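You operate a simulated robot arm through the tools that you are given. There is no shell and no other tool. Be economical: measure what you need, move in short steps, check, and stop when the job is done.

Carry out the task below with a simulated robot arm. There is one attempt and no reset: what you move stays moved.

TASK
Fold one tray flap up with the yellow lever and tape it.
Fine: the tray lies in the fixture; close the black clamp first; tape with the yellow button, then lower the lever; the other flap stays down, the clamp closed.

It is judged by the outcome, as a careful person would: the job done as asked, and still so three seconds after it is handed in. It fails if anything else is knocked over, pushed out of place, dropped, spilled or broken.

THE ROBOT
A 7-joint arm with a two-finger parallel gripper, fixed in place. Base frame: the origin is at the foot of the arm, x ahead of it, y to its left, z up; the work surface is at about z = 0.012. Lengths are in m, angles in degrees, forces in N, time in s.
With the tool pointing down near the work surface it reaches from about 0.22 to 0.58 m from the base axis. Its first joint turns from -66.0 to 66.0 degrees. Payload 2.5 kg.
Tool frame: the origin (TCP) lies between the finger pads and is the grasp point; the fingertips stand 0.023 m ahead of it; z points along the fingers, y is the line along which they close. The gripper opens to 0.094 m. The fingers are 0.038 m wide and 0.01 m thick; the gripper's body (0.054 by 0.096 m) begins 0.039 m behind the TCP.
Orientation is told as [roll, pitch, yaw] about the base's x, y, z axes, in that order, counted from this pose: with the fingers straight down and closing along the base's y, the tool's x points along the base's -x, its y along +y and its z along -z.

THE INTERFACE
- The arm moves only by the tool apply_moves. Its arguments are lists of equal length, an entry for each row: "offset": the shift along the base's x, y, z in m, a list of three; "dr": the turn, a rotation vector about the base's x, y, z in degrees, a list of three; "jaw": the closure, from 0 (fully open) to 1 (shut). In form: {"offset": [[tx, ty, tz], ...], "dr": [[rx, ry, rz], ...], "jaw": [jaw, ...]}. A call has 1 to 8 rows; each row shifts and turns the commanded pose from where the row before left it. A row lasts 0.2 s, in which the tool goes at most 0.05 m and 8.6 degrees; a call with a longer step from one row to the next is refused whole, and so is a gripper value outside its range. A pose out of reach is approached as far as the arm can. The call stops where the force on the tool passes 90 N (or 10 N more than at its start, if that is more) or the arm is blocked; 0.2 s more then pass. The fingers move at their own pace (about 0.108 m/s each) and stop on an object; they squeeze with about 24 N. The grip force told is the motor's: it shows also when the fingers shut on nothing. Time passes only in rows, and 0.2 s behind the last, so rows that do not move let the fingers close. It gives the time, the measured TCP pose, the force on the tool (base axes), the opening and the grip force at its end, in the units of the frame above (readings bear some noise), and new pictures: "pictures" is both (left out), scene, wrist or none.
- Cameras (640 x 400 px; columns grow to the right, rows downward): "scene" is fixed at [0.1332, -0.4176, 0.5653]; the picture's right is [0.77, -0.64, 0.00], its down [-0.32, -0.38, -0.87] and it looks along [0.56, 0.67, -0.50] (base axes); focal length 373 px, centre (320, 200). "wrist" rides on the gripper at [-0.039, 0, -0.044] in the tool frame; the picture's right is [0.00, -1.00, 0.00], its down [0.97, 0.00, -0.24] and it looks along [0.24, 0.00, 0.97] (tool axes); focal length 218 px, centre (320, 200).
- probe_pixels(camera, pixels): for up to 12 pixels [column, row] of the newest picture of that camera ("zoom" is the newest enlarged one), the place [x, y, z] in the base frame of the surface seen there, good to about 0.002 m, but the place of the scene camera against the robot may be out by one fixed shift of up to 0.018 m in any direction. No time passes.
- inspect(camera, box): a new picture of the part [left, top, right, bottom] of that camera's present view, enlarged. No time passes.
- close_job(): hands the job in; it is judged then, once.

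Work in short steps. Measure before you move; look again where a grasp or a placing could have gone wrong, and mend it. You have 80 turns and 120 pictures in all, the two below and enlarged ones among them. Open the gripper and draw the arm clear of the work before you hand the job in, unless the task says otherwise; then end with one line.

The tools are called as name(argument=value, ...) on one line, values as JSON. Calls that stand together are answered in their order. apply_moves: Moves the arm, as the interface text tells. Its arguments: {"type":"object","properties":{"offset":{"type":"array","items":{"type":"array","items":{"type":"number"}}},"dr":{"type":"array","items":{"type":"array","items":{"type":"number"}}},"jaw":{"type":"array","items":{"type":"number"}},"pictures":{"type":"string","enum":["both","scene","wrist","none"]}},"required":["offset","dr","jaw"]} The other tools are called the same way: probe_pixels (camera, pixels) gives the place of the surface under pixels of a picture; inspect (camera, box) takes an enlarged picture of a part of a camera's view; close_job () hands the job in.

At the start:

```text
t: 0.0
ee_pos: [0.3639, 0.2446, 0.3242]
ee_rot: [0.0, 0.1, 0.1]
wrist_force: [-0.3, -0.1, -0.7]
width: 0.0938
gripper_force: 0.0
```

scene: 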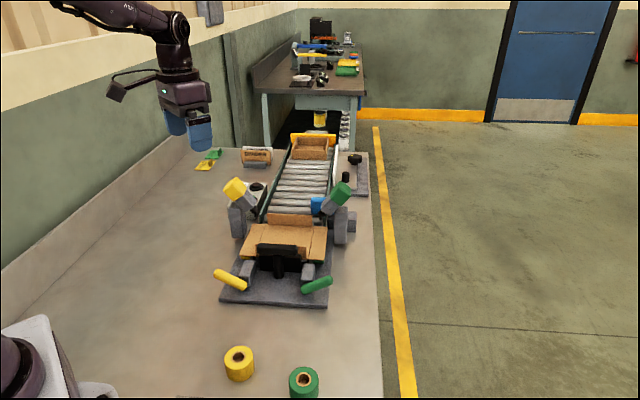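
wrist: 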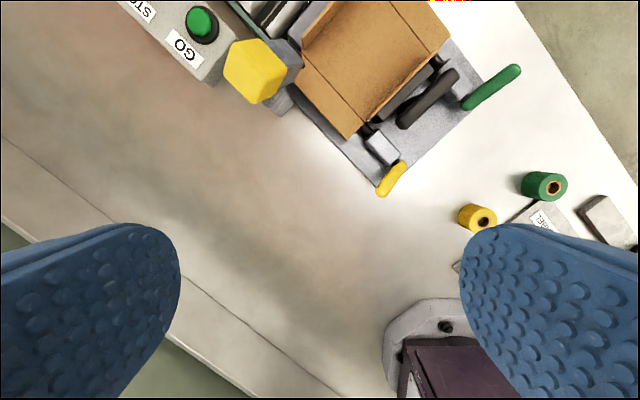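

The fixture is near scene (275,260). I'll enlarge it for detail.

inspect(camera="scene", box=[200, 165, 370, 310])

inspect(camera="wrist", box=[120, 0, 640, 290])

probe_pixels(camera="wrist", pixels=[[250, 70], [380, 190], [400, 168], [455, 75], [405, 122], [470, 105], [515, 70], [340, 125], [300, 70], [202, 22], [360, 50], [320, 20]])

probe_pixels(camera="scene", pixels=[[234, 189], [342, 193], [218, 274], [244, 287], [303, 291], [330, 281], [258, 250], [297, 254], [278, 270], [240, 245], [316, 250], [290, 218]])

```text
2.76 times, centred on (285, 238) of scene
```

zoom: 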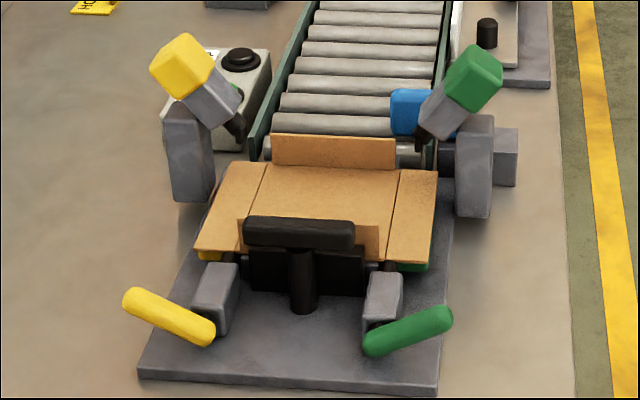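

```text
1.23 times, centred on (380, 145) of wrist
```

zoom: 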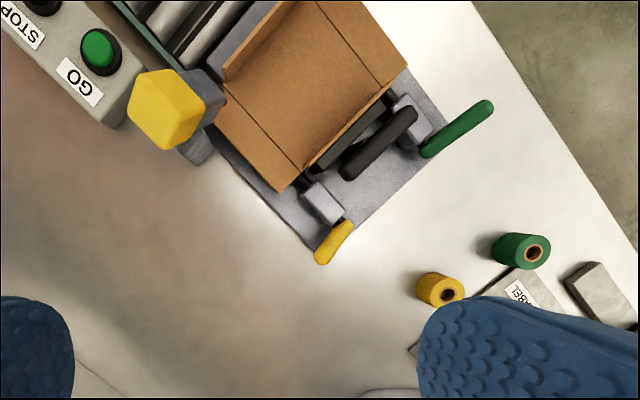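

```text
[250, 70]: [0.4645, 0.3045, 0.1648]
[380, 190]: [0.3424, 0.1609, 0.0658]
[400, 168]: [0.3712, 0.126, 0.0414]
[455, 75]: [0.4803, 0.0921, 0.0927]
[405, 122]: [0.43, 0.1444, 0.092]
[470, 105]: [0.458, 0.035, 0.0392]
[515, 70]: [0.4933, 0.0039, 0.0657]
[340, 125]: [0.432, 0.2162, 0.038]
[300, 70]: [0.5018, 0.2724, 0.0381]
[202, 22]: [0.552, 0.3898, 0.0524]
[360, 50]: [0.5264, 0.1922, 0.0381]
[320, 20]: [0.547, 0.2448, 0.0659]
```

```text
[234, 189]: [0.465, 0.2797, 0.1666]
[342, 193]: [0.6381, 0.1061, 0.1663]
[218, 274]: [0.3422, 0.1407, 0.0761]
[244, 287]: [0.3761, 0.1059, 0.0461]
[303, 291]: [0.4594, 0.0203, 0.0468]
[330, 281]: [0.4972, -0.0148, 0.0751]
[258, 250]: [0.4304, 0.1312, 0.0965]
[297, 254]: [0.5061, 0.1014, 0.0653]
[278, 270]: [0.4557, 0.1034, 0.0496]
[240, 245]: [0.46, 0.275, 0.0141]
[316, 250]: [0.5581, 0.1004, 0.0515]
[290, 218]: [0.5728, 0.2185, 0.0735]
```

The scene camera reads about −0.02 in y and +0.008 in z against the wrist camera. I'll move over the fixture for a closer look at the clamp and levers.

apply_moves(offset=[[0.03, -0.024, 0], [0.03, -0.024, 0], [0.03, -0.024, 0], [0.03, -0.023, 0], [0, 0, 0]], dr=[[0, 0, 0], [0, 0, 0], [0, 0, 0], [0, 0, 0], [0, 0, 0]], jaw=[0, 0, 0, 0, 0], pictures="wrist")

```text
t: 1.2
ee_pos: [0.4845, 0.1511, 0.3268]
ee_rot: [-0.1, 0.0, 0.1]
wrist_force: [-0.2, -0.4, 0.1]
width: 0.0938
gripper_force: 0.1
```

wrist: 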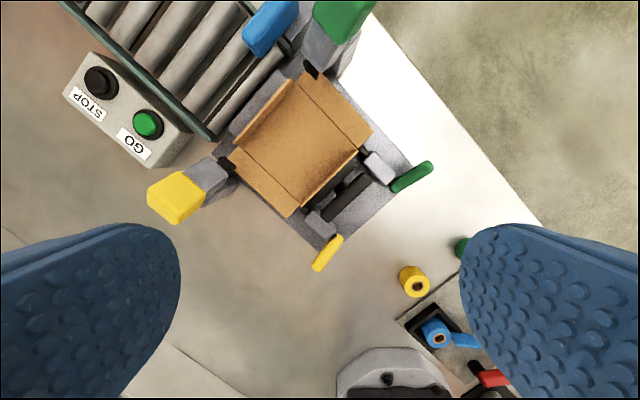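

inspect(camera="wrist", box=[140, 50, 440, 280])

inspect(camera="scene", box=[215, 225, 345, 306])

probe_pixels(camera="wrist", pixels=[[175, 197], [205, 175], [225, 170], [315, 266], [340, 240], [330, 213], [366, 180], [320, 222], [289, 210], [235, 155], [348, 197], [360, 150]])

```text
1.74 times, centred on (290, 165) of wrist
```

zoom: 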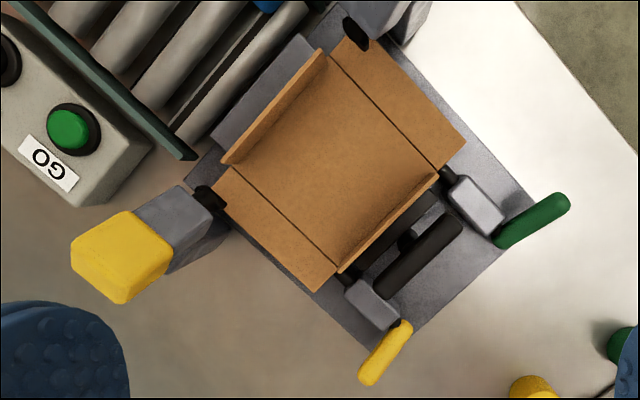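

```text
4.92 times, centred on (280, 266) of scene
```

zoom: 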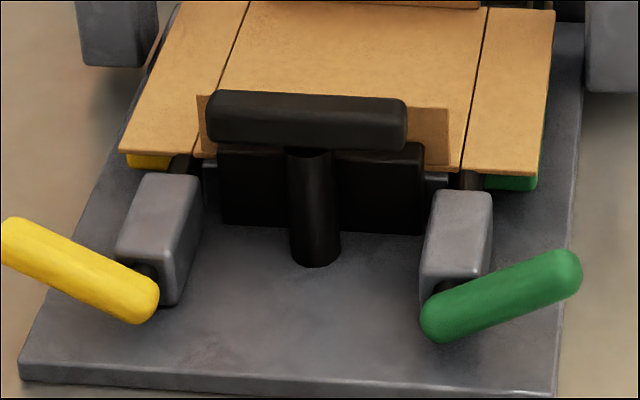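

```text
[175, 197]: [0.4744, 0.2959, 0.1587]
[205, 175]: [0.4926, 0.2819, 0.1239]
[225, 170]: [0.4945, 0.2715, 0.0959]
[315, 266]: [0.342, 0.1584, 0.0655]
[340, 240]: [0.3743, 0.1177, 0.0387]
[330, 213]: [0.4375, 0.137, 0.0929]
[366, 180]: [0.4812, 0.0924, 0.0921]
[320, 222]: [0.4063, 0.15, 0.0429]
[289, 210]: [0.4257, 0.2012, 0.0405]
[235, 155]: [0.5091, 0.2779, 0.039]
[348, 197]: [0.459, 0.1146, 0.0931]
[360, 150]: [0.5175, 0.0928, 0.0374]
```

probe_pixels(camera="zoom", pixels=[[315, 262], [315, 200], [315, 160], [310, 140], [310, 105], [250, 200], [380, 200], [250, 150], [415, 152], [250, 228], [430, 120], [205, 180]])

inspect(camera="wrist", box=[270, 130, 400, 240])

```text
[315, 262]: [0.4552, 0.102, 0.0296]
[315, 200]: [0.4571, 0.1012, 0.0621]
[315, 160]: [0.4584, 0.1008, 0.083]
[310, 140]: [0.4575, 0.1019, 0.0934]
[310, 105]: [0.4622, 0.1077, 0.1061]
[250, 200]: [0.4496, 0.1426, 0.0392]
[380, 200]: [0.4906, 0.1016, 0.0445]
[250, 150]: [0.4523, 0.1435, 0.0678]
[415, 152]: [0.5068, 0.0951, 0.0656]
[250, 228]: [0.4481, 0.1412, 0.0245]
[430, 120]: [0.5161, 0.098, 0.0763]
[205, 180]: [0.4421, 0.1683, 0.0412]
```

```text
3.64 times, centred on (335, 185) of wrist
```

zoom: 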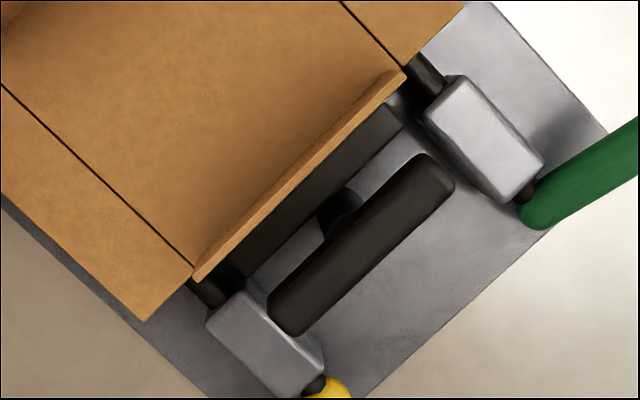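

The bar is centred at about (0.459, 0.115), top z 0.093, and runs along (0.7, −0.7). I'll turn −45° so the fingers close across it, and stop above it.

apply_moves(offset=[[-0.005, -0.007, -0.015], [-0.005, -0.007, -0.02], [-0.005, -0.007, -0.025], [-0.005, -0.008, -0.03], [-0.005, -0.007, -0.03], [0, 0, -0.03], [0, 0, 0]], dr=[[0, 0, -7.5], [0, 0, -7.5], [0, 0, -7.5], [0, 0, -7.5], [0, 0, -7.5], [0, 0, -7.5], [0, 0, 0]], jaw=[0, 0, 0, 0, 0, 0, 0])

```text
t: 2.8
ee_pos: [0.4585, 0.1142, 0.1742]
ee_rot: [-0.1, 0.0, -45.1]
wrist_force: [0.4, 0.4, 0.7]
width: 0.0941
gripper_force: 0.1
```

scene: 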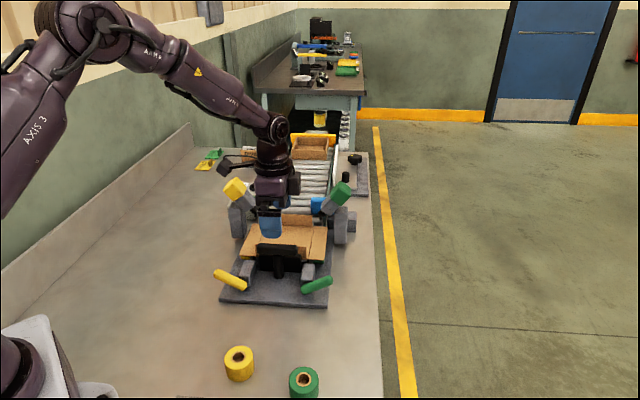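
wrist: 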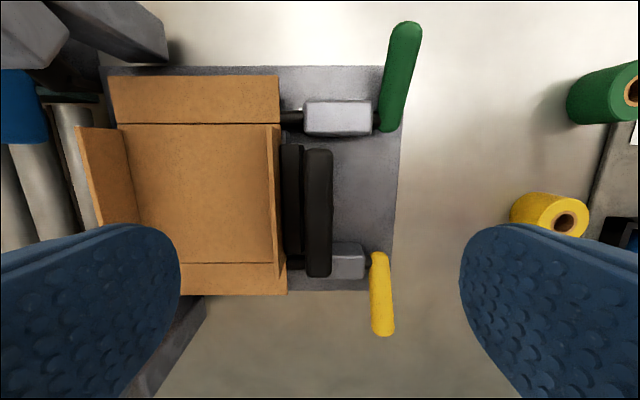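

inspect(camera="wrist", box=[240, 90, 420, 300])

probe_pixels(camera="wrist", pixels=[[292, 160], [292, 240], [318, 160], [318, 213], [318, 265], [277, 160], [308, 213], [329, 213], [285, 200], [298, 200], [396, 70], [380, 300]])

```text
1.90 times, centred on (330, 195) of wrist
```

zoom: 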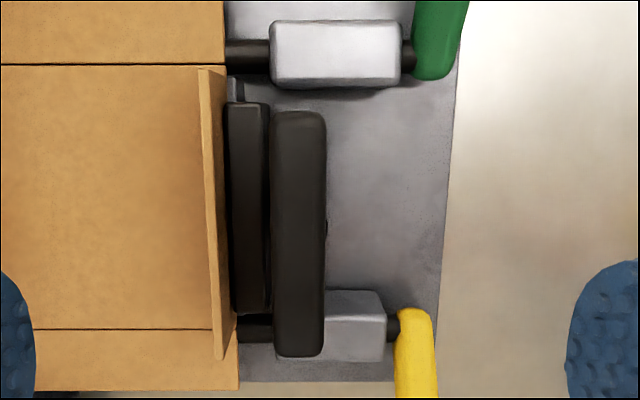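

```text
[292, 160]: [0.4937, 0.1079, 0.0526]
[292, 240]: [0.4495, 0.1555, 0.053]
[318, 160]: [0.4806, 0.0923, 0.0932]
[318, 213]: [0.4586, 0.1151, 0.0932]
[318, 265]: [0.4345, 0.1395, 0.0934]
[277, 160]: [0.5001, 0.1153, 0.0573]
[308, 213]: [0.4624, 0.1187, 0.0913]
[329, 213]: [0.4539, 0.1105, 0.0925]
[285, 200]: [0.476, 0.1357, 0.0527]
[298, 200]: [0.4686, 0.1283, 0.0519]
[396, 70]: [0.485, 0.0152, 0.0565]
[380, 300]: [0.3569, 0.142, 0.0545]
```

I'll close the jaw to about 0.045 first, then lower to z ≈ 0.097 so the fingertips stay above the tray wall, and grip the bar.

apply_moves(offset=[[0, 0.0007, 0], [0, 0, -0.03], [0, 0, -0.03], [0, 0, -0.017], [0, 0, 0], [0, 0, 0], [0, 0, 0]], dr=[[0, 0, 0], [0, 0, 0], [0, 0, 0], [0, 0, 0], [0, 0, 0], [0, 0, 0], [0, 0, 0]], jaw=[0.52, 0.52, 0.52, 0.52, 0.52, 1, 1])

```text
t: 4.4
ee_pos: [0.4589, 0.115, 0.0968]
ee_rot: [0.1, 0.0, -45.0]
wrist_force: [3.9, 1.6, -5.2]
width: 0.018
gripper_force: 45.4
```

scene: 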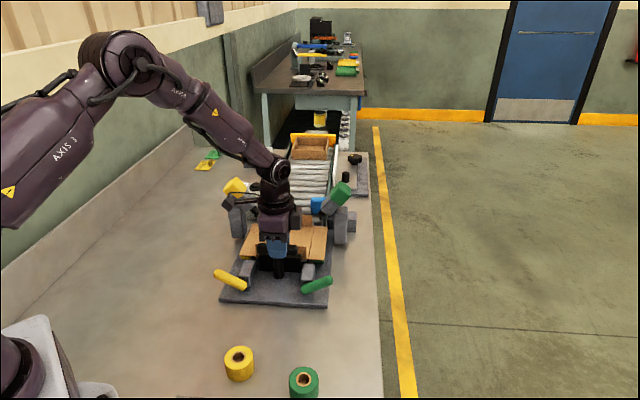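
wrist: 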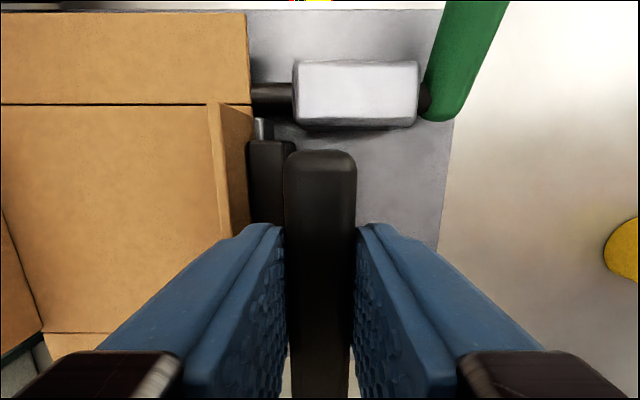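

The bar is gripped (width 0.018). I'll test by pushing 6 mm toward the tray, watching the force.

apply_moves(offset=[[0.0021, 0.0021, 0], [0.0021, 0.0021, 0], [0, 0, 0]], dr=[[0, 0, 0], [0, 0, 0], [0, 0, 0]], jaw=[1, 1, 1], pictures="wrist")

```text
t: 5.2
ee_pos: [0.4592, 0.1142, 0.0952]
ee_rot: [-1.1, 0.5, -45.1]
wrist_force: [-49.1, -26.4, 37.6]
width: 0.0183
gripper_force: 45.1
```

wrist: 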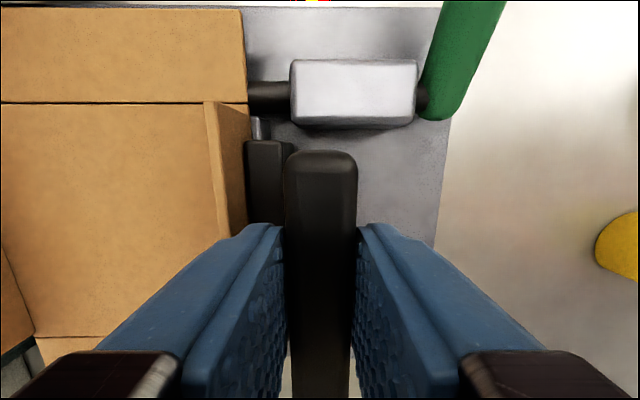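

It resists firmly in that direction (about 55 N), so I'll return and test pulling back toward the operator side.

apply_moves(offset=[[-0.0021, -0.0021, 0], [-0.0021, -0.0021, 0], [-0.0021, -0.0021, 0], [-0.0021, -0.0021, 0], [0, 0, 0]], dr=[[0, 0, 0], [0, 0, 0], [0, 0, 0], [0, 0, 0], [0, 0, 0]], jaw=[1, 1, 1, 1, 1], pictures="wrist")

```text
t: 6.4
ee_pos: [0.4585, 0.116, 0.0978]
ee_rot: [1.0, -0.3, -44.8]
wrist_force: [47.5, 22.9, -38.2]
width: 0.0178
gripper_force: 44.5
```

wrist: 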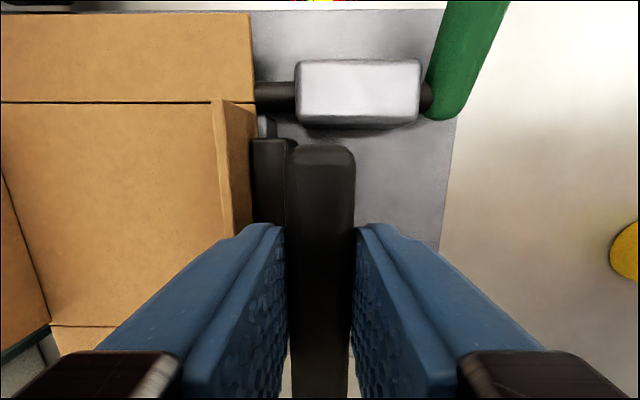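

Blocked too, so it's not a slide. I'll recentre and test pressing down lightly.

apply_moves(offset=[[0.0021, 0.0021, 0], [0.0021, 0.0021, 0], [0, 0, -0.003], [0, 0, -0.003], [0, 0, 0]], dr=[[0, 0, 0], [0, 0, 0], [0, 0, 0], [0, 0, 0], [0, 0, 0]], jaw=[1, 1, 1, 1, 1], pictures="wrist")

```text
t: 7.6
ee_pos: [0.4591, 0.1151, 0.0947]
ee_rot: [0.2, -0.2, -45.0]
wrist_force: [-14.6, 6.5, 52.0]
width: 0.018
gripper_force: 44.9
```

wrist: 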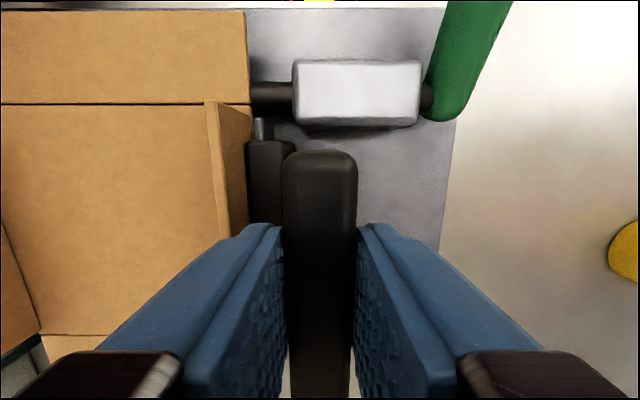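

Down is blocked as well (52 N). Next I'll release the vertical load and test twisting the T about its post.

apply_moves(offset=[[0, 0, 0.006], [0, 0, 0], [0, 0, 0], [0, 0, 0]], dr=[[0, 0, 0], [0, 0, 7], [0, 0, 7], [0, 0, 0]], jaw=[1, 1, 1, 1], pictures="wrist")

```text
t: 8.6
ee_pos: [0.4609, 0.1155, 0.0954]
ee_rot: [0.3, -0.3, -30.8]
wrist_force: [33.1, 22.4, -40.0]
width: 0.0172
gripper_force: 45.5
```

wrist: 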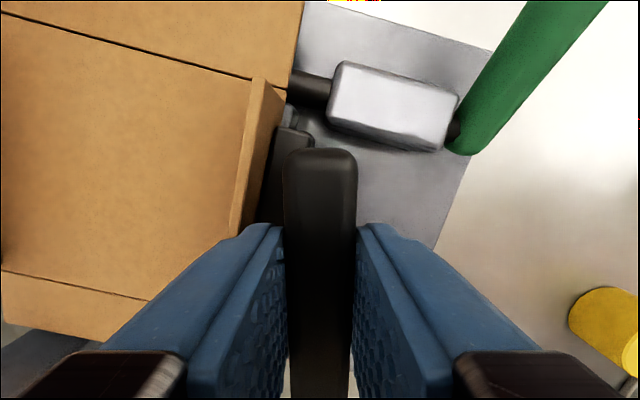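

The handle turned 14° and drew slightly down and toward the tray. I'll relax the command to follow it and check the jaw.

apply_moves(offset=[[0.0015, 0.001, -0.002], [0, 0, 0]], dr=[[0, 0, 0], [0, 0, 0]], jaw=[1, 1], pictures="none")

inspect(camera="wrist", box=[220, 60, 420, 260])

inspect(camera="scene", box=[215, 200, 345, 306])

```text
t: 9.2
ee_pos: [0.4589, 0.1159, 0.0965]
ee_rot: [0.0, -0.1, -30.9]
wrist_force: [0.3, 14.7, -7.7]
width: 0.0177
gripper_force: 45.0
```

```text
2.00 times, centred on (320, 160) of wrist
```

zoom: 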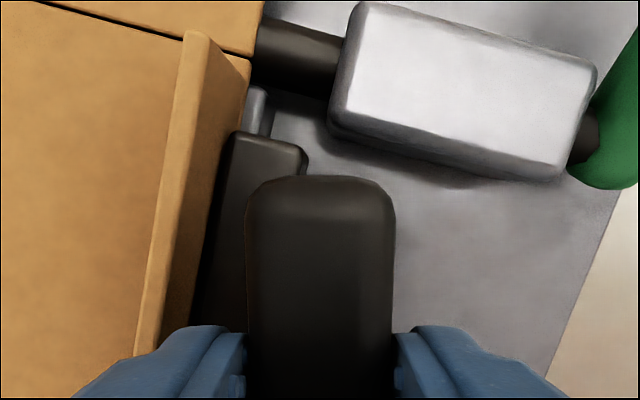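

```text
3.77 times, centred on (280, 253) of scene
```

zoom: 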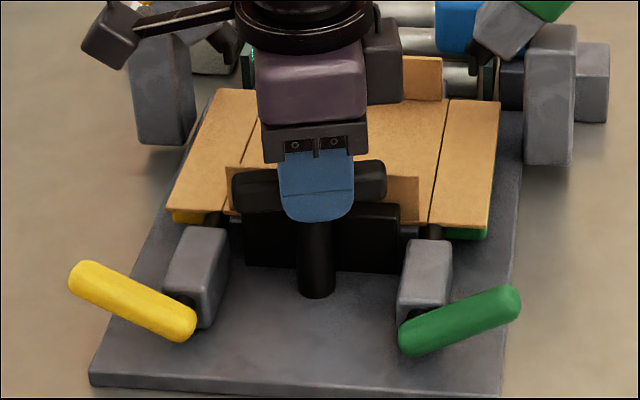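

Turning works smoothly. I'll continue in the same sense in small steps.

apply_moves(offset=[[0, 0, 0], [0, 0, 0], [0, 0, 0], [0, 0, 0], [0, 0, 0]], dr=[[0, 0, 7], [0, 0, 7], [0, 0, 7], [0, 0, 7], [0, 0, 0]], jaw=[1, 1, 1, 1, 1], pictures="wrist")

```text
t: 10.4
ee_pos: [0.4608, 0.1176, 0.0955]
ee_rot: [0.1, 0.2, -2.8]
wrist_force: [-18.0, 13.0, 11.7]
width: 0.0179
gripper_force: 45.1
```

wrist: 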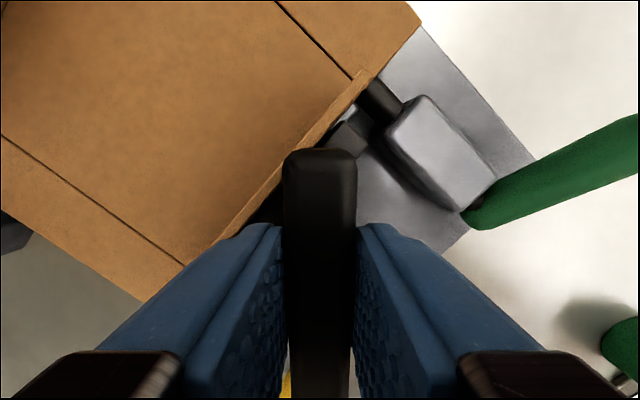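

inspect(camera="wrist", box=[260, 60, 460, 185])

probe_pixels(camera="wrist", pixels=[[350, 140], [338, 137], [360, 150], [342, 110], [365, 75]])

```text
3.20 times, centred on (360, 122) of wrist
```

zoom: 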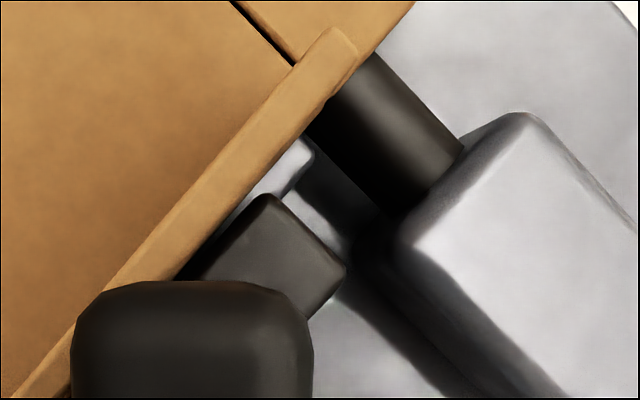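

```text
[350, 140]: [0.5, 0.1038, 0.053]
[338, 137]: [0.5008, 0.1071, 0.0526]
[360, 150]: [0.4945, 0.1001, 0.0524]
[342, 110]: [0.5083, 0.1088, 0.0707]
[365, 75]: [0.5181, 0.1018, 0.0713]
```

apply_moves(offset=[[0, 0, 0], [0, 0, 0], [0, 0, 0], [0, 0, 0], [0, 0, 0]], dr=[[0, 0, 7], [0, 0, 7], [0, 0, 7], [0, 0, 7], [0, 0, 0]], jaw=[1, 1, 1, 1, 1], pictures="both")

```text
t: 11.6
ee_pos: [0.4592, 0.1189, 0.0951]
ee_rot: [0.2, 0.0, 25.4]
wrist_force: [-18.6, 19.3, 17.3]
width: 0.0175
gripper_force: 45.4
```

scene: 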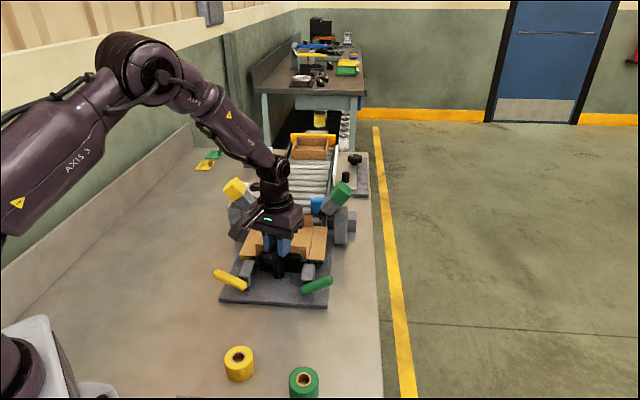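
wrist: 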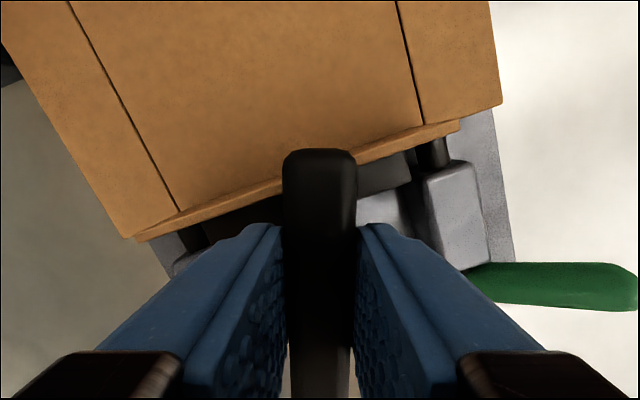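

Still turning; the bar is now swinging over the tray wall. I'll continue to the full 90°.

apply_moves(offset=[[0, 0, 0], [0, 0, 0], [0, 0, 0], [0, 0, 0]], dr=[[0, 0, 7], [0, 0, 7], [0, 0, 6], [0, 0, 0]], jaw=[1, 1, 1, 1], pictures="wrist")

probe_pixels(camera="wrist", pixels=[[320, 160], [380, 170], [380, 150], [400, 130], [250, 190]])

```text
t: 12.6
ee_pos: [0.4589, 0.1206, 0.0944]
ee_rot: [0.3, -0.1, 45.4]
wrist_force: [-26.1, 19.9, 31.2]
width: 0.0177
gripper_force: 45.3
```

wrist: 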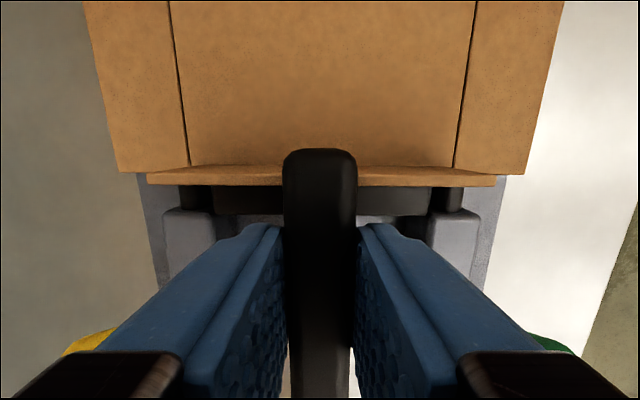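

```text
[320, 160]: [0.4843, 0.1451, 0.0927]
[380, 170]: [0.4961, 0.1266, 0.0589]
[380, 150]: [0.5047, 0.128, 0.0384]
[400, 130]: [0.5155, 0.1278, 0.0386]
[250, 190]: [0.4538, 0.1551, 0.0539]
```

apply_moves(offset=[[0, 0, 0], [0, 0, 0], [0, 0, 0]], dr=[[0, 0, 6], [0, 0, 6], [0, 0, 0]], jaw=[1, 1, 1], pictures="wrist")

inspect(camera="scene", box=[215, 200, 345, 306])

```text
t: 13.4
ee_pos: [0.4589, 0.1207, 0.0948]
ee_rot: [0.4, -0.5, 56.9]
wrist_force: [-8.3, 28.3, 7.7]
width: 0.0246
gripper_force: 45.0
```

wrist: 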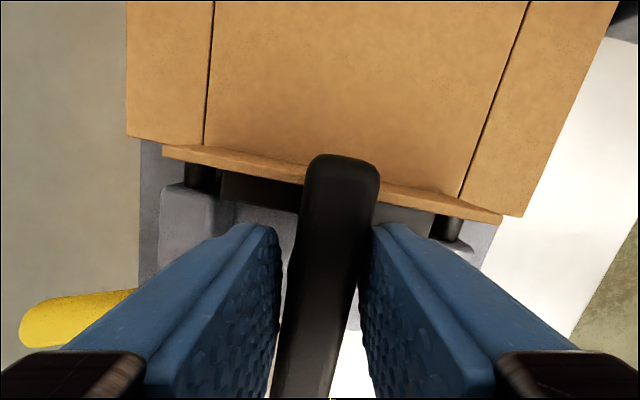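

```text
3.77 times, centred on (280, 253) of scene
```

zoom: 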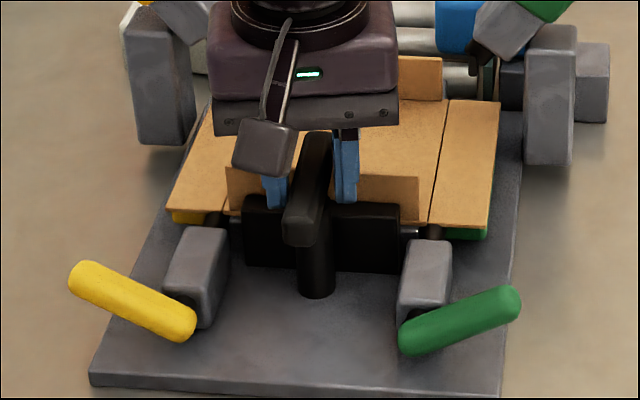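

The bar hit a stop at 90°, so that should be its closed position. I'll undo the over-twist, release, and lift away to look.

apply_moves(offset=[[0, 0, 0], [0, 0, 0], [0, 0, 0], [0, 0, 0], [0, 0, 0.04], [0, 0, 0.04], [0, 0, 0.04], [0, 0, 0]], dr=[[0, 0, -5], [0, 0, -5], [0, 0, 0], [0, 0, 0], [0, 0, 0], [0, 0, 0], [0, 0, 0], [0, 0, 0]], jaw=[1, 1, 0.5, 0.5, 0.5, 0.5, 0.5, 0.5], pictures="both")

inspect(camera="scene", box=[215, 220, 345, 306])

inspect(camera="wrist", box=[190, 120, 450, 320])

```text
t: 15.2
ee_pos: [0.4596, 0.1164, 0.2146]
ee_rot: [-0.1, 0.1, 47.0]
wrist_force: [-0.1, -0.3, 0.4]
width: 0.0468
gripper_force: 0.0
```

scene: 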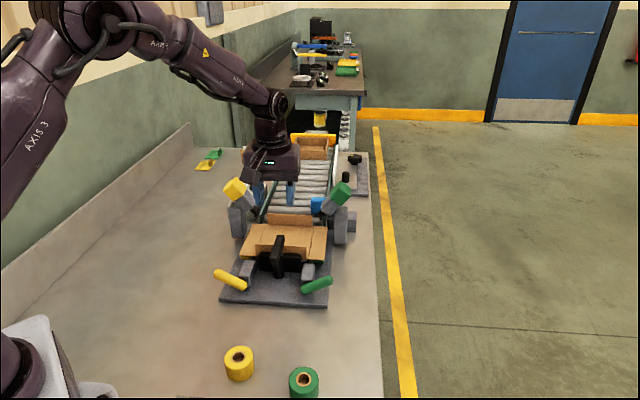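
wrist: 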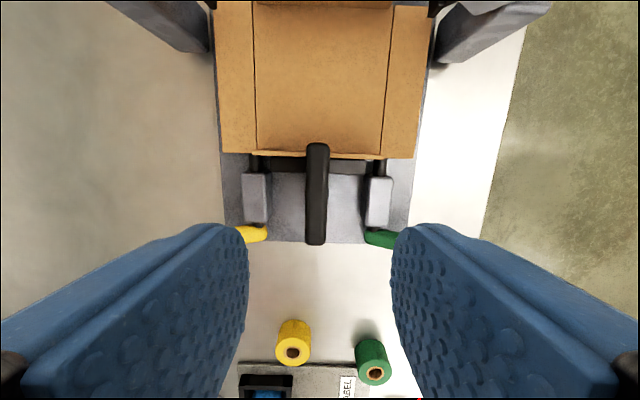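

```text
4.65 times, centred on (280, 263) of scene
```

zoom: 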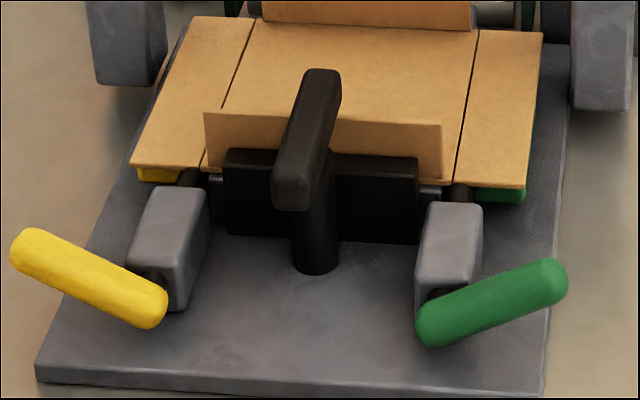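

```text
2.00 times, centred on (320, 220) of wrist
```

zoom: 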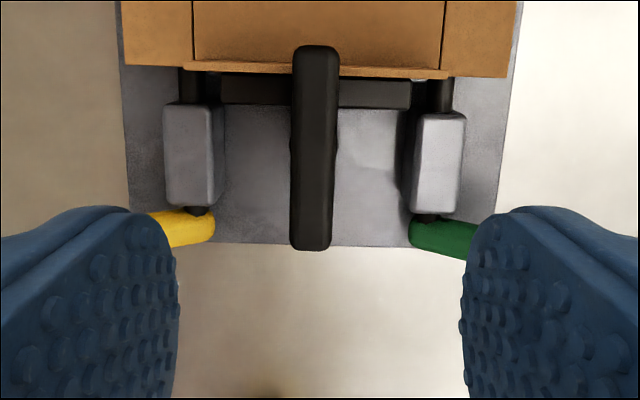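

probe_pixels(camera="zoom", pixels=[[250, 90], [380, 90], [250, 82], [380, 82], [260, 100], [250, 70], [380, 70]])

probe_pixels(camera="scene", pixels=[[265, 266], [292, 267], [265, 260], [265, 270], [297, 261]])

```text
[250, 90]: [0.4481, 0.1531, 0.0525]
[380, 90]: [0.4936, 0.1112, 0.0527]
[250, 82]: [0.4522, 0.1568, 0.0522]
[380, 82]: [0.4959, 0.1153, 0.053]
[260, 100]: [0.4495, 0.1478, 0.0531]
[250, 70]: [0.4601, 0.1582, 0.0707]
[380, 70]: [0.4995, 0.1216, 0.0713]
```

```text
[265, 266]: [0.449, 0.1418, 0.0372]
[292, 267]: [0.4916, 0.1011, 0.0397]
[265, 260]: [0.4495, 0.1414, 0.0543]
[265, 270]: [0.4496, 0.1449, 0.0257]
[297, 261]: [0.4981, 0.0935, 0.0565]
```

The clamp bar is now swung over the tray wall and against its stop. Next is the yellow lever: I'll turn to yaw −45° and go above it to measure.

apply_moves(offset=[[-0.013, 0.004, 0], [-0.013, 0.004, 0], [-0.013, 0.004, 0], [-0.013, 0.004, 0], [-0.013, 0.004, 0], [-0.013, 0.003, 0], [-0.013, 0.003, 0], [-0.013, 0.003, 0]], dr=[[0, 0, -8.4], [0, 0, -8.4], [0, 0, -8.4], [0, 0, -8.4], [0, 0, -8.4], [0, 0, -8.4], [0, 0, -8.4], [0, 0, -8.4]], jaw=[0.5, 0.5, 0.5, 0.5, 0.5, 0.5, 0.5, 0.5], pictures="none")

apply_moves(offset=[[0, 0, -0.02], [0, 0, -0.02], [0, 0, -0.02], [0, 0, 0]], dr=[[0, 0, -8.3], [0, 0, -8.3], [0, 0, -8.2], [0, 0, 0]], jaw=[0.5, 0.5, 0.5, 0.5], pictures="both")

inspect(camera="wrist", box=[200, 90, 440, 300])

```text
t: 17.0
ee_pos: [0.3555, 0.1447, 0.2144]
ee_rot: [0.0, 0.0, -20.4]
wrist_force: [0.0, -0.1, -0.3]
width: 0.047
gripper_force: 0.1
```

```text
t: 18.0
ee_pos: [0.3551, 0.1453, 0.1532]
ee_rot: [0.0, 0.0, -45.1]
wrist_force: [0.4, -0.1, 1.0]
width: 0.047
gripper_force: 0.0
```

scene: 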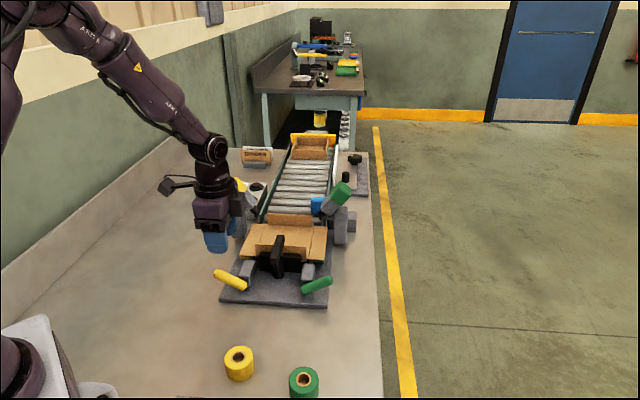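
wrist: 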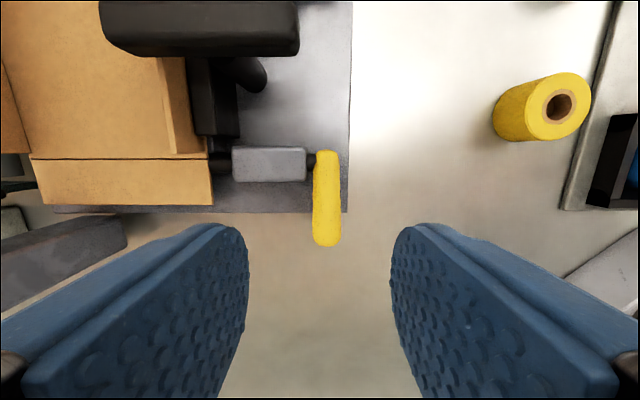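

```text
1.90 times, centred on (320, 195) of wrist
```

zoom: 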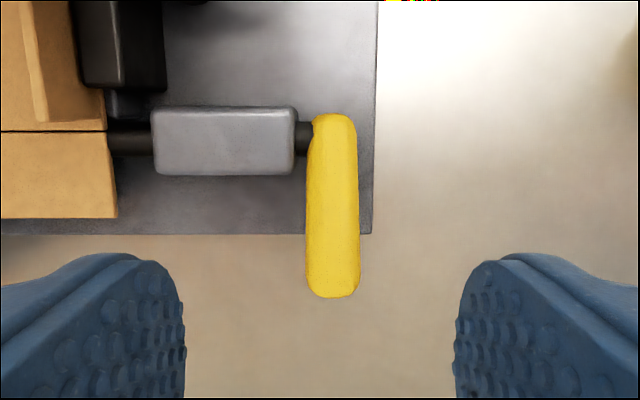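

probe_pixels(camera="wrist", pixels=[[325, 158], [325, 180], [325, 205], [325, 225], [325, 240], [315, 205], [338, 205], [270, 160], [309, 165], [220, 160]])

```text
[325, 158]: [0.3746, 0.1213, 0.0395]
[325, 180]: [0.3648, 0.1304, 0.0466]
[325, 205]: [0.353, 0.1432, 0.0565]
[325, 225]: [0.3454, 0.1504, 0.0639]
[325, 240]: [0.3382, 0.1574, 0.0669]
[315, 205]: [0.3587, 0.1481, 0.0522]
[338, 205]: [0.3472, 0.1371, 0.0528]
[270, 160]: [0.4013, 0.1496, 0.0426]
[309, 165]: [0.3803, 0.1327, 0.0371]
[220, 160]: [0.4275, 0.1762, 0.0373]
```

Lever: axis near u=0.178, z=0.031, pointing 30° up outward, centre-line v≈0.351. I'll descend with the fingers on either side and grip it at r≈0.046.

apply_moves(offset=[[-0.0093, 0.0047, 0], [0, 0, -0.033], [0, 0, -0.033], [0, 0, -0.033], [0, 0, 0], [0, 0, 0], [0, 0, 0]], dr=[[0, 0, 0], [0, 0, 0], [0, 0, 0], [0, 0, 0], [0, 0, 0], [0, 0, 0], [0, 0, 0]], jaw=[0.5, 0.5, 0.5, 0.5, 0.5, 1, 1], pictures="both")

```text
t: 19.6
ee_pos: [0.345, 0.1499, 0.0558]
ee_rot: [-0.1, 0.0, -45.0]
wrist_force: [-3.6, -3.5, -2.8]
width: 0.02
gripper_force: 44.5
```

scene: 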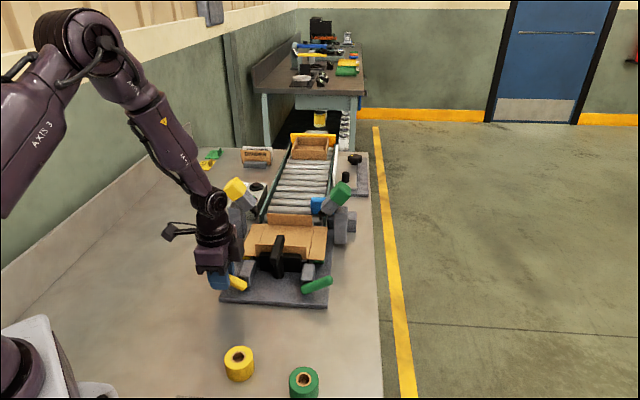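
wrist: 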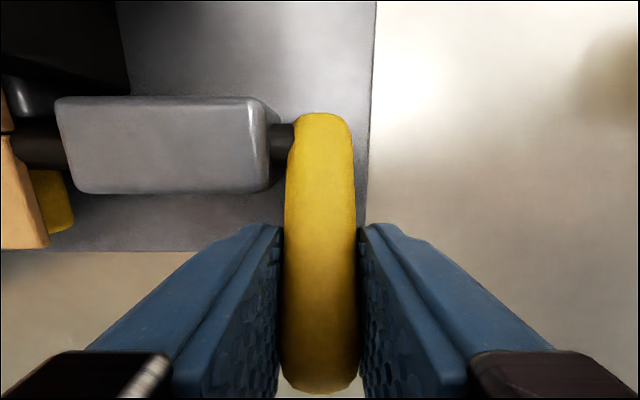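

Gripped (0.020). I'll lift it along its arc to about 75° first.

apply_moves(offset=[[0.0053, -0.0053, 0.0097], [0.0069, -0.0069, 0.0075], [0.008, -0.008, 0.0047], [0, 0, 0]], dr=[[0, 0, 0], [0, 0, 0], [0, 0, 0], [0, 0, 0]], jaw=[1, 1, 1, 1], pictures="both")

inspect(camera="scene", box=[200, 200, 345, 306])

```text
t: 20.6
ee_pos: [0.36, 0.1346, 0.0791]
ee_rot: [-0.5, 0.9, -44.5]
wrist_force: [-46.9, 14.9, 30.6]
width: 0.0199
gripper_force: 44.9
```

scene: 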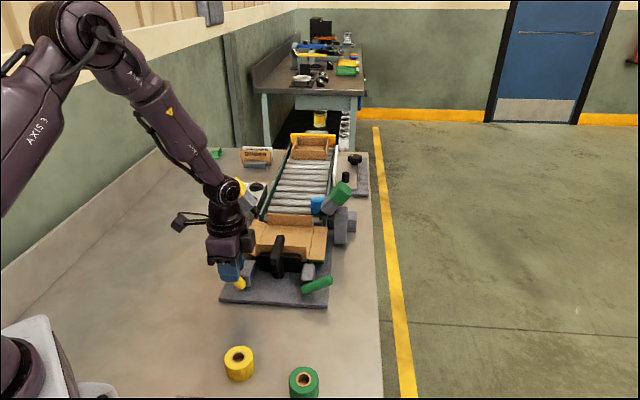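
wrist: 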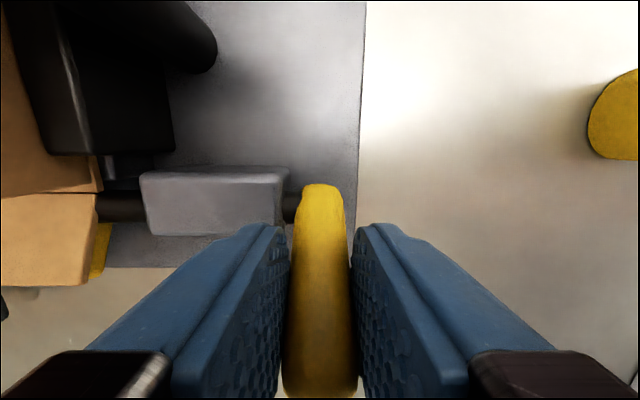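

```text
3.77 times, centred on (272, 253) of scene
```

zoom: 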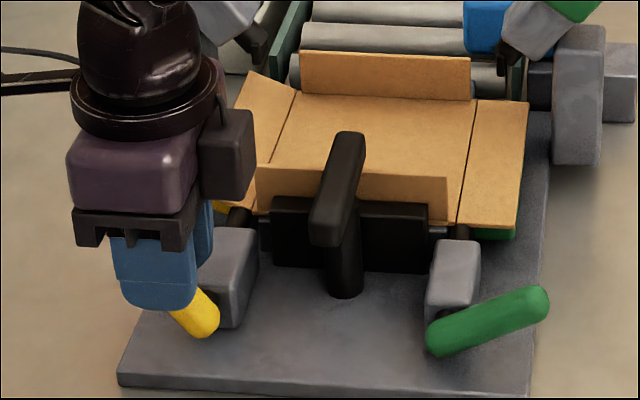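

The flap is rising with the lever. I'll continue the arc, tilting the tool along with it.

apply_moves(offset=[[0, 0, 0.001], [0.0086, -0.0086, 0.0026], [0.0045, -0.0045, -0.0005], [0, 0, 0]], dr=[[5.6, 5.6, 0], [5.6, 5.6, 0], [5.6, 5.6, 0], [0, 0, 0]], jaw=[1, 1, 1, 1], pictures="both")

inspect(camera="scene", box=[200, 200, 345, 306])

```text
t: 21.6
ee_pos: [0.3787, 0.1165, 0.0805]
ee_rot: [-0.3, 24.3, -44.9]
wrist_force: [-28.1, 2.6, 19.0]
width: 0.0202
gripper_force: 45.3
```

scene: 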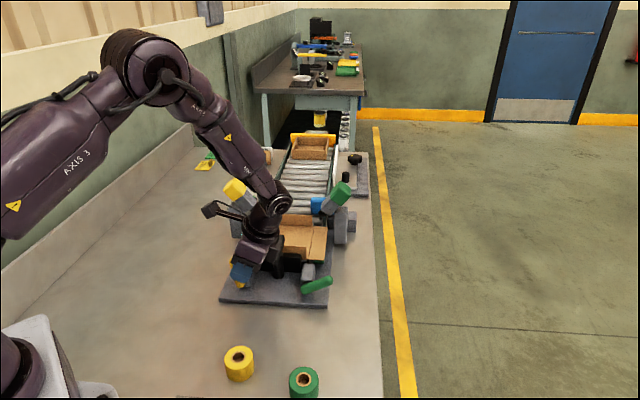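
wrist: 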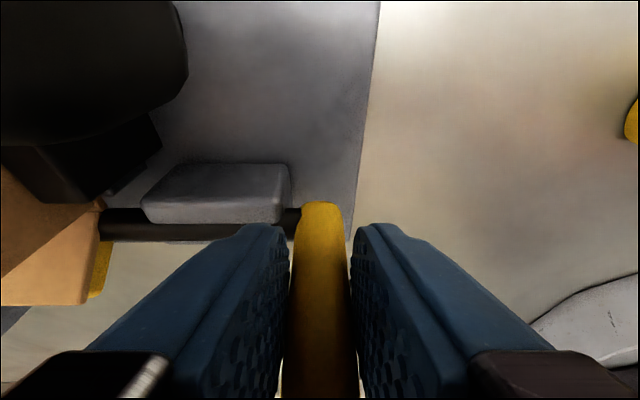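

```text
3.77 times, centred on (272, 253) of scene
```

zoom: 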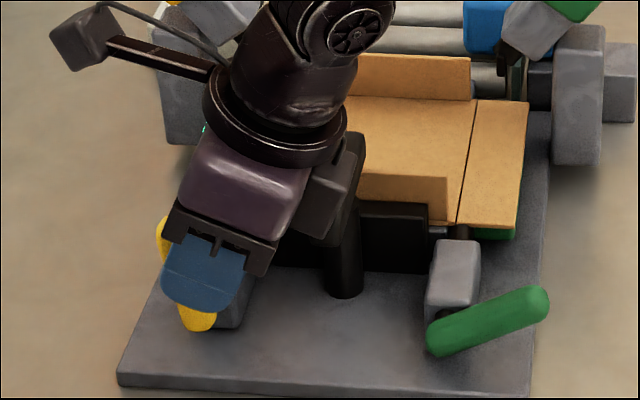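

The camera housing is nearing the clamp bar at this tilt, so I'll reduce the tilt while carrying the lever on to about 120°.

apply_moves(offset=[[0, 0, 0], [0, 0, 0], [0.004, -0.004, -0.001], [0.004, -0.004, -0.002], [0, 0, 0]], dr=[[-5.6, -5.6, 0], [-5.6, -5.6, 0], [-4, -4, 0], [0, 0, 0], [0, 0, 0]], jaw=[1, 1, 1, 1, 1], pictures="both")

inspect(camera="scene", box=[200, 200, 345, 306])

```text
t: 22.8
ee_pos: [0.3862, 0.1101, 0.0771]
ee_rot: [-0.5, 2.9, -45.0]
wrist_force: [-33.6, 9.5, 19.8]
width: 0.0196
gripper_force: 45.3
```

scene: 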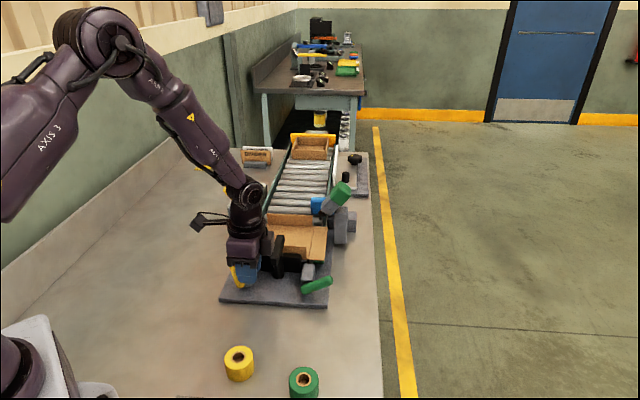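
wrist: 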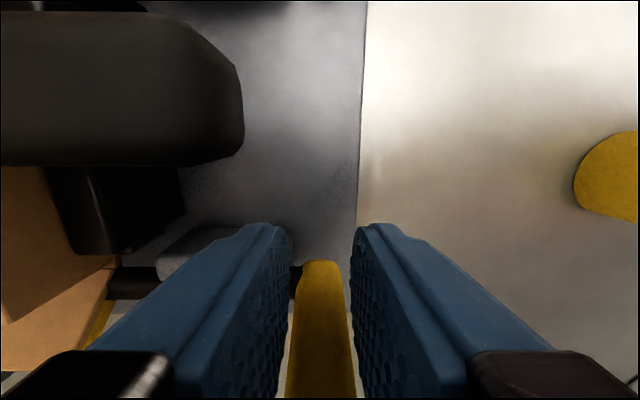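

```text
3.77 times, centred on (272, 253) of scene
```

zoom: 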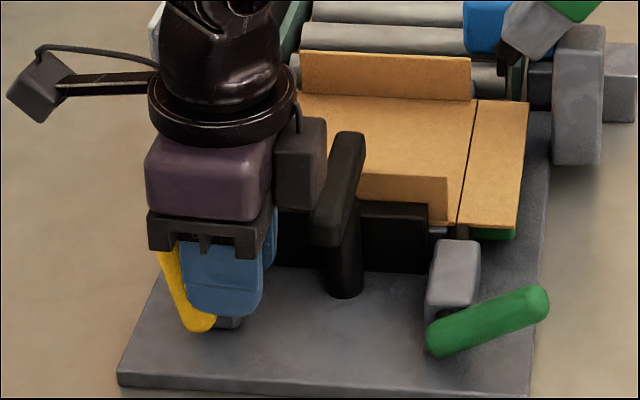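

probe_pixels(camera="zoom", pixels=[[165, 260], [172, 280], [180, 300], [190, 320], [205, 325], [240, 320], [225, 290], [290, 235], [290, 255]])

probe_pixels(camera="wrist", pixels=[[320, 265], [320, 290], [320, 330], [320, 370], [320, 395], [60, 340], [100, 290], [20, 320], [90, 275], [50, 285]])

```text
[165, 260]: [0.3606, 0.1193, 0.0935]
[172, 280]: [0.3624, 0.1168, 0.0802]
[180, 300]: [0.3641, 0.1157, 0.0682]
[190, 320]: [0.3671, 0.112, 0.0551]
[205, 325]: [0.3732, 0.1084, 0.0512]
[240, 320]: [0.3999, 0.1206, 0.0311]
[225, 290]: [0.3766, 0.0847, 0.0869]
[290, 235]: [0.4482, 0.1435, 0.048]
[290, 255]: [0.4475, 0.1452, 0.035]
```

```text
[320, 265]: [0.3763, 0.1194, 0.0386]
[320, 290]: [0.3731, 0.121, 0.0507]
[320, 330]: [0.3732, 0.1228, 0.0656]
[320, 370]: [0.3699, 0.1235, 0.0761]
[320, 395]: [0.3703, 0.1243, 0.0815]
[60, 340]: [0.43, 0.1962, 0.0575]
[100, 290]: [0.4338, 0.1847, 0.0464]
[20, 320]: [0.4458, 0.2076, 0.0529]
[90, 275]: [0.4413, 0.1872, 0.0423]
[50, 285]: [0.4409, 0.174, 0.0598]
```

The grip slid: the lever itself is only at about 82° (flap ~50°). I'll release, rise, and see whether the lever stays, then push it from outside.

apply_moves(offset=[[0, 0, 0], [0, 0, 0], [0, 0, 0.03], [0, 0, 0.035], [0, 0, 0]], dr=[[0, 0, 0], [0, 0, 0], [-1.4, -1.4, 0], [0, 0, 0], [0, 0, 0]], jaw=[0.6, 0.6, 0.6, 0.6, 0.6], pictures="both")

inspect(camera="scene", box=[200, 200, 345, 306])

```text
t: 24.0
ee_pos: [0.3886, 0.1085, 0.1435]
ee_rot: [0.1, 0.2, -45.0]
wrist_force: [-0.4, -0.3, -0.1]
width: 0.0376
gripper_force: 0.1
```

scene: 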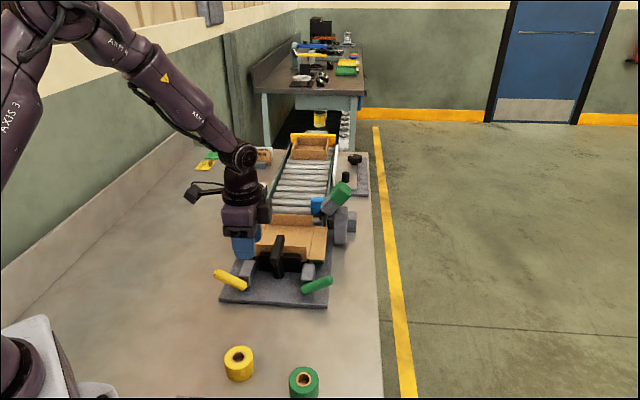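
wrist: 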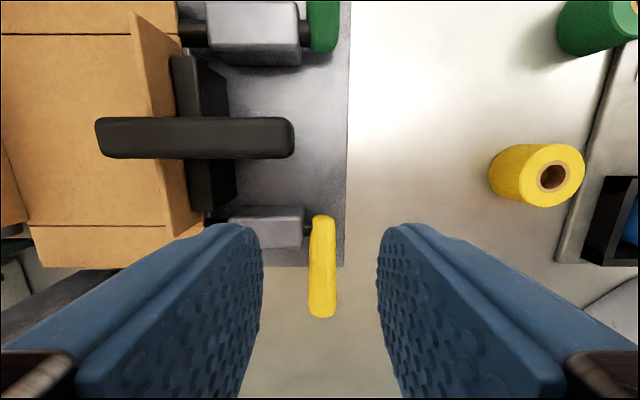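

```text
3.77 times, centred on (272, 253) of scene
```

zoom: 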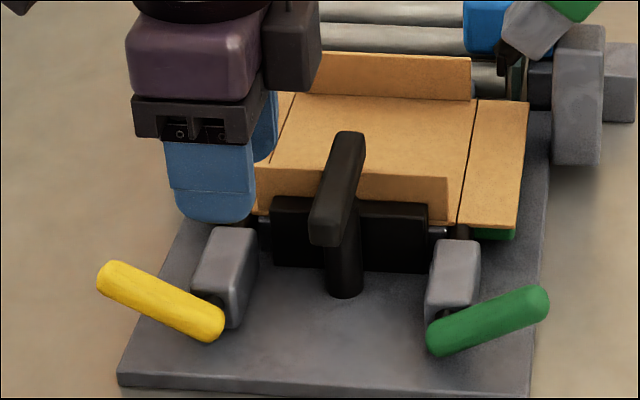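

The lever springs back when not at its end stop, so it must be taken fully over. I'll back off outward and pre-tilt the tool by −45° so it can rotate along with the lever.

apply_moves(offset=[[-0.013, 0.013, 0.01], [-0.0135, 0.0135, 0], [-0.0135, 0.0135, 0], [-0.0135, 0.0135, -0.01], [-0.0135, 0.0135, -0.02], [-0.0133, 0.0126, -0.0175], [0, 0, 0]], dr=[[-5.3, -5.3, 0], [-5.3, -5.3, 0], [-5.3, -5.3, 0], [-5.3, -5.3, 0], [-5.3, -5.3, 0], [-5.3, -5.3, 0], [0, 0, 0]], jaw=[0.5, 0.5, 0.5, 0.5, 0.5, 0.5, 0.5], pictures="both")

```text
t: 25.6
ee_pos: [0.3077, 0.1897, 0.1053]
ee_rot: [0.0, -44.8, -44.8]
wrist_force: [-0.6, -0.1, -0.2]
width: 0.0469
gripper_force: 0.0
```

scene: 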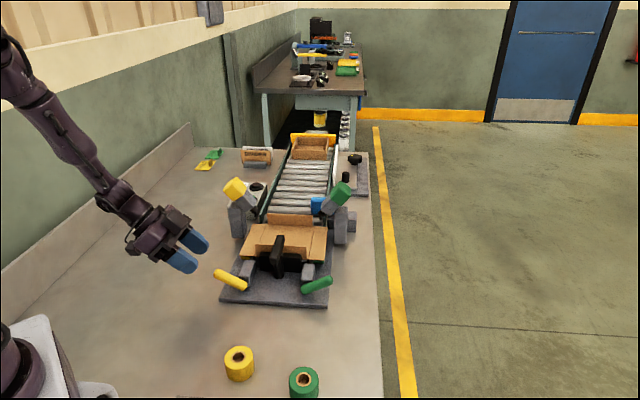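
wrist: 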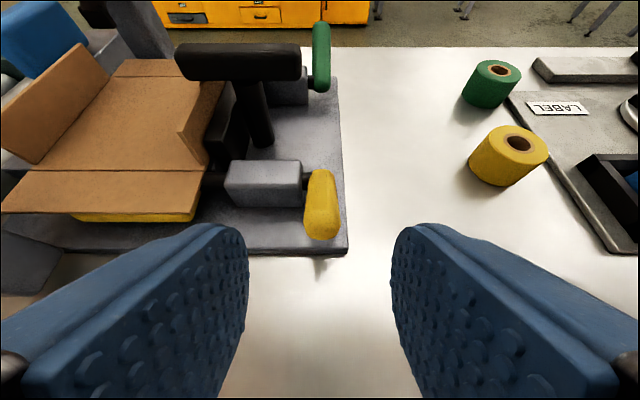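

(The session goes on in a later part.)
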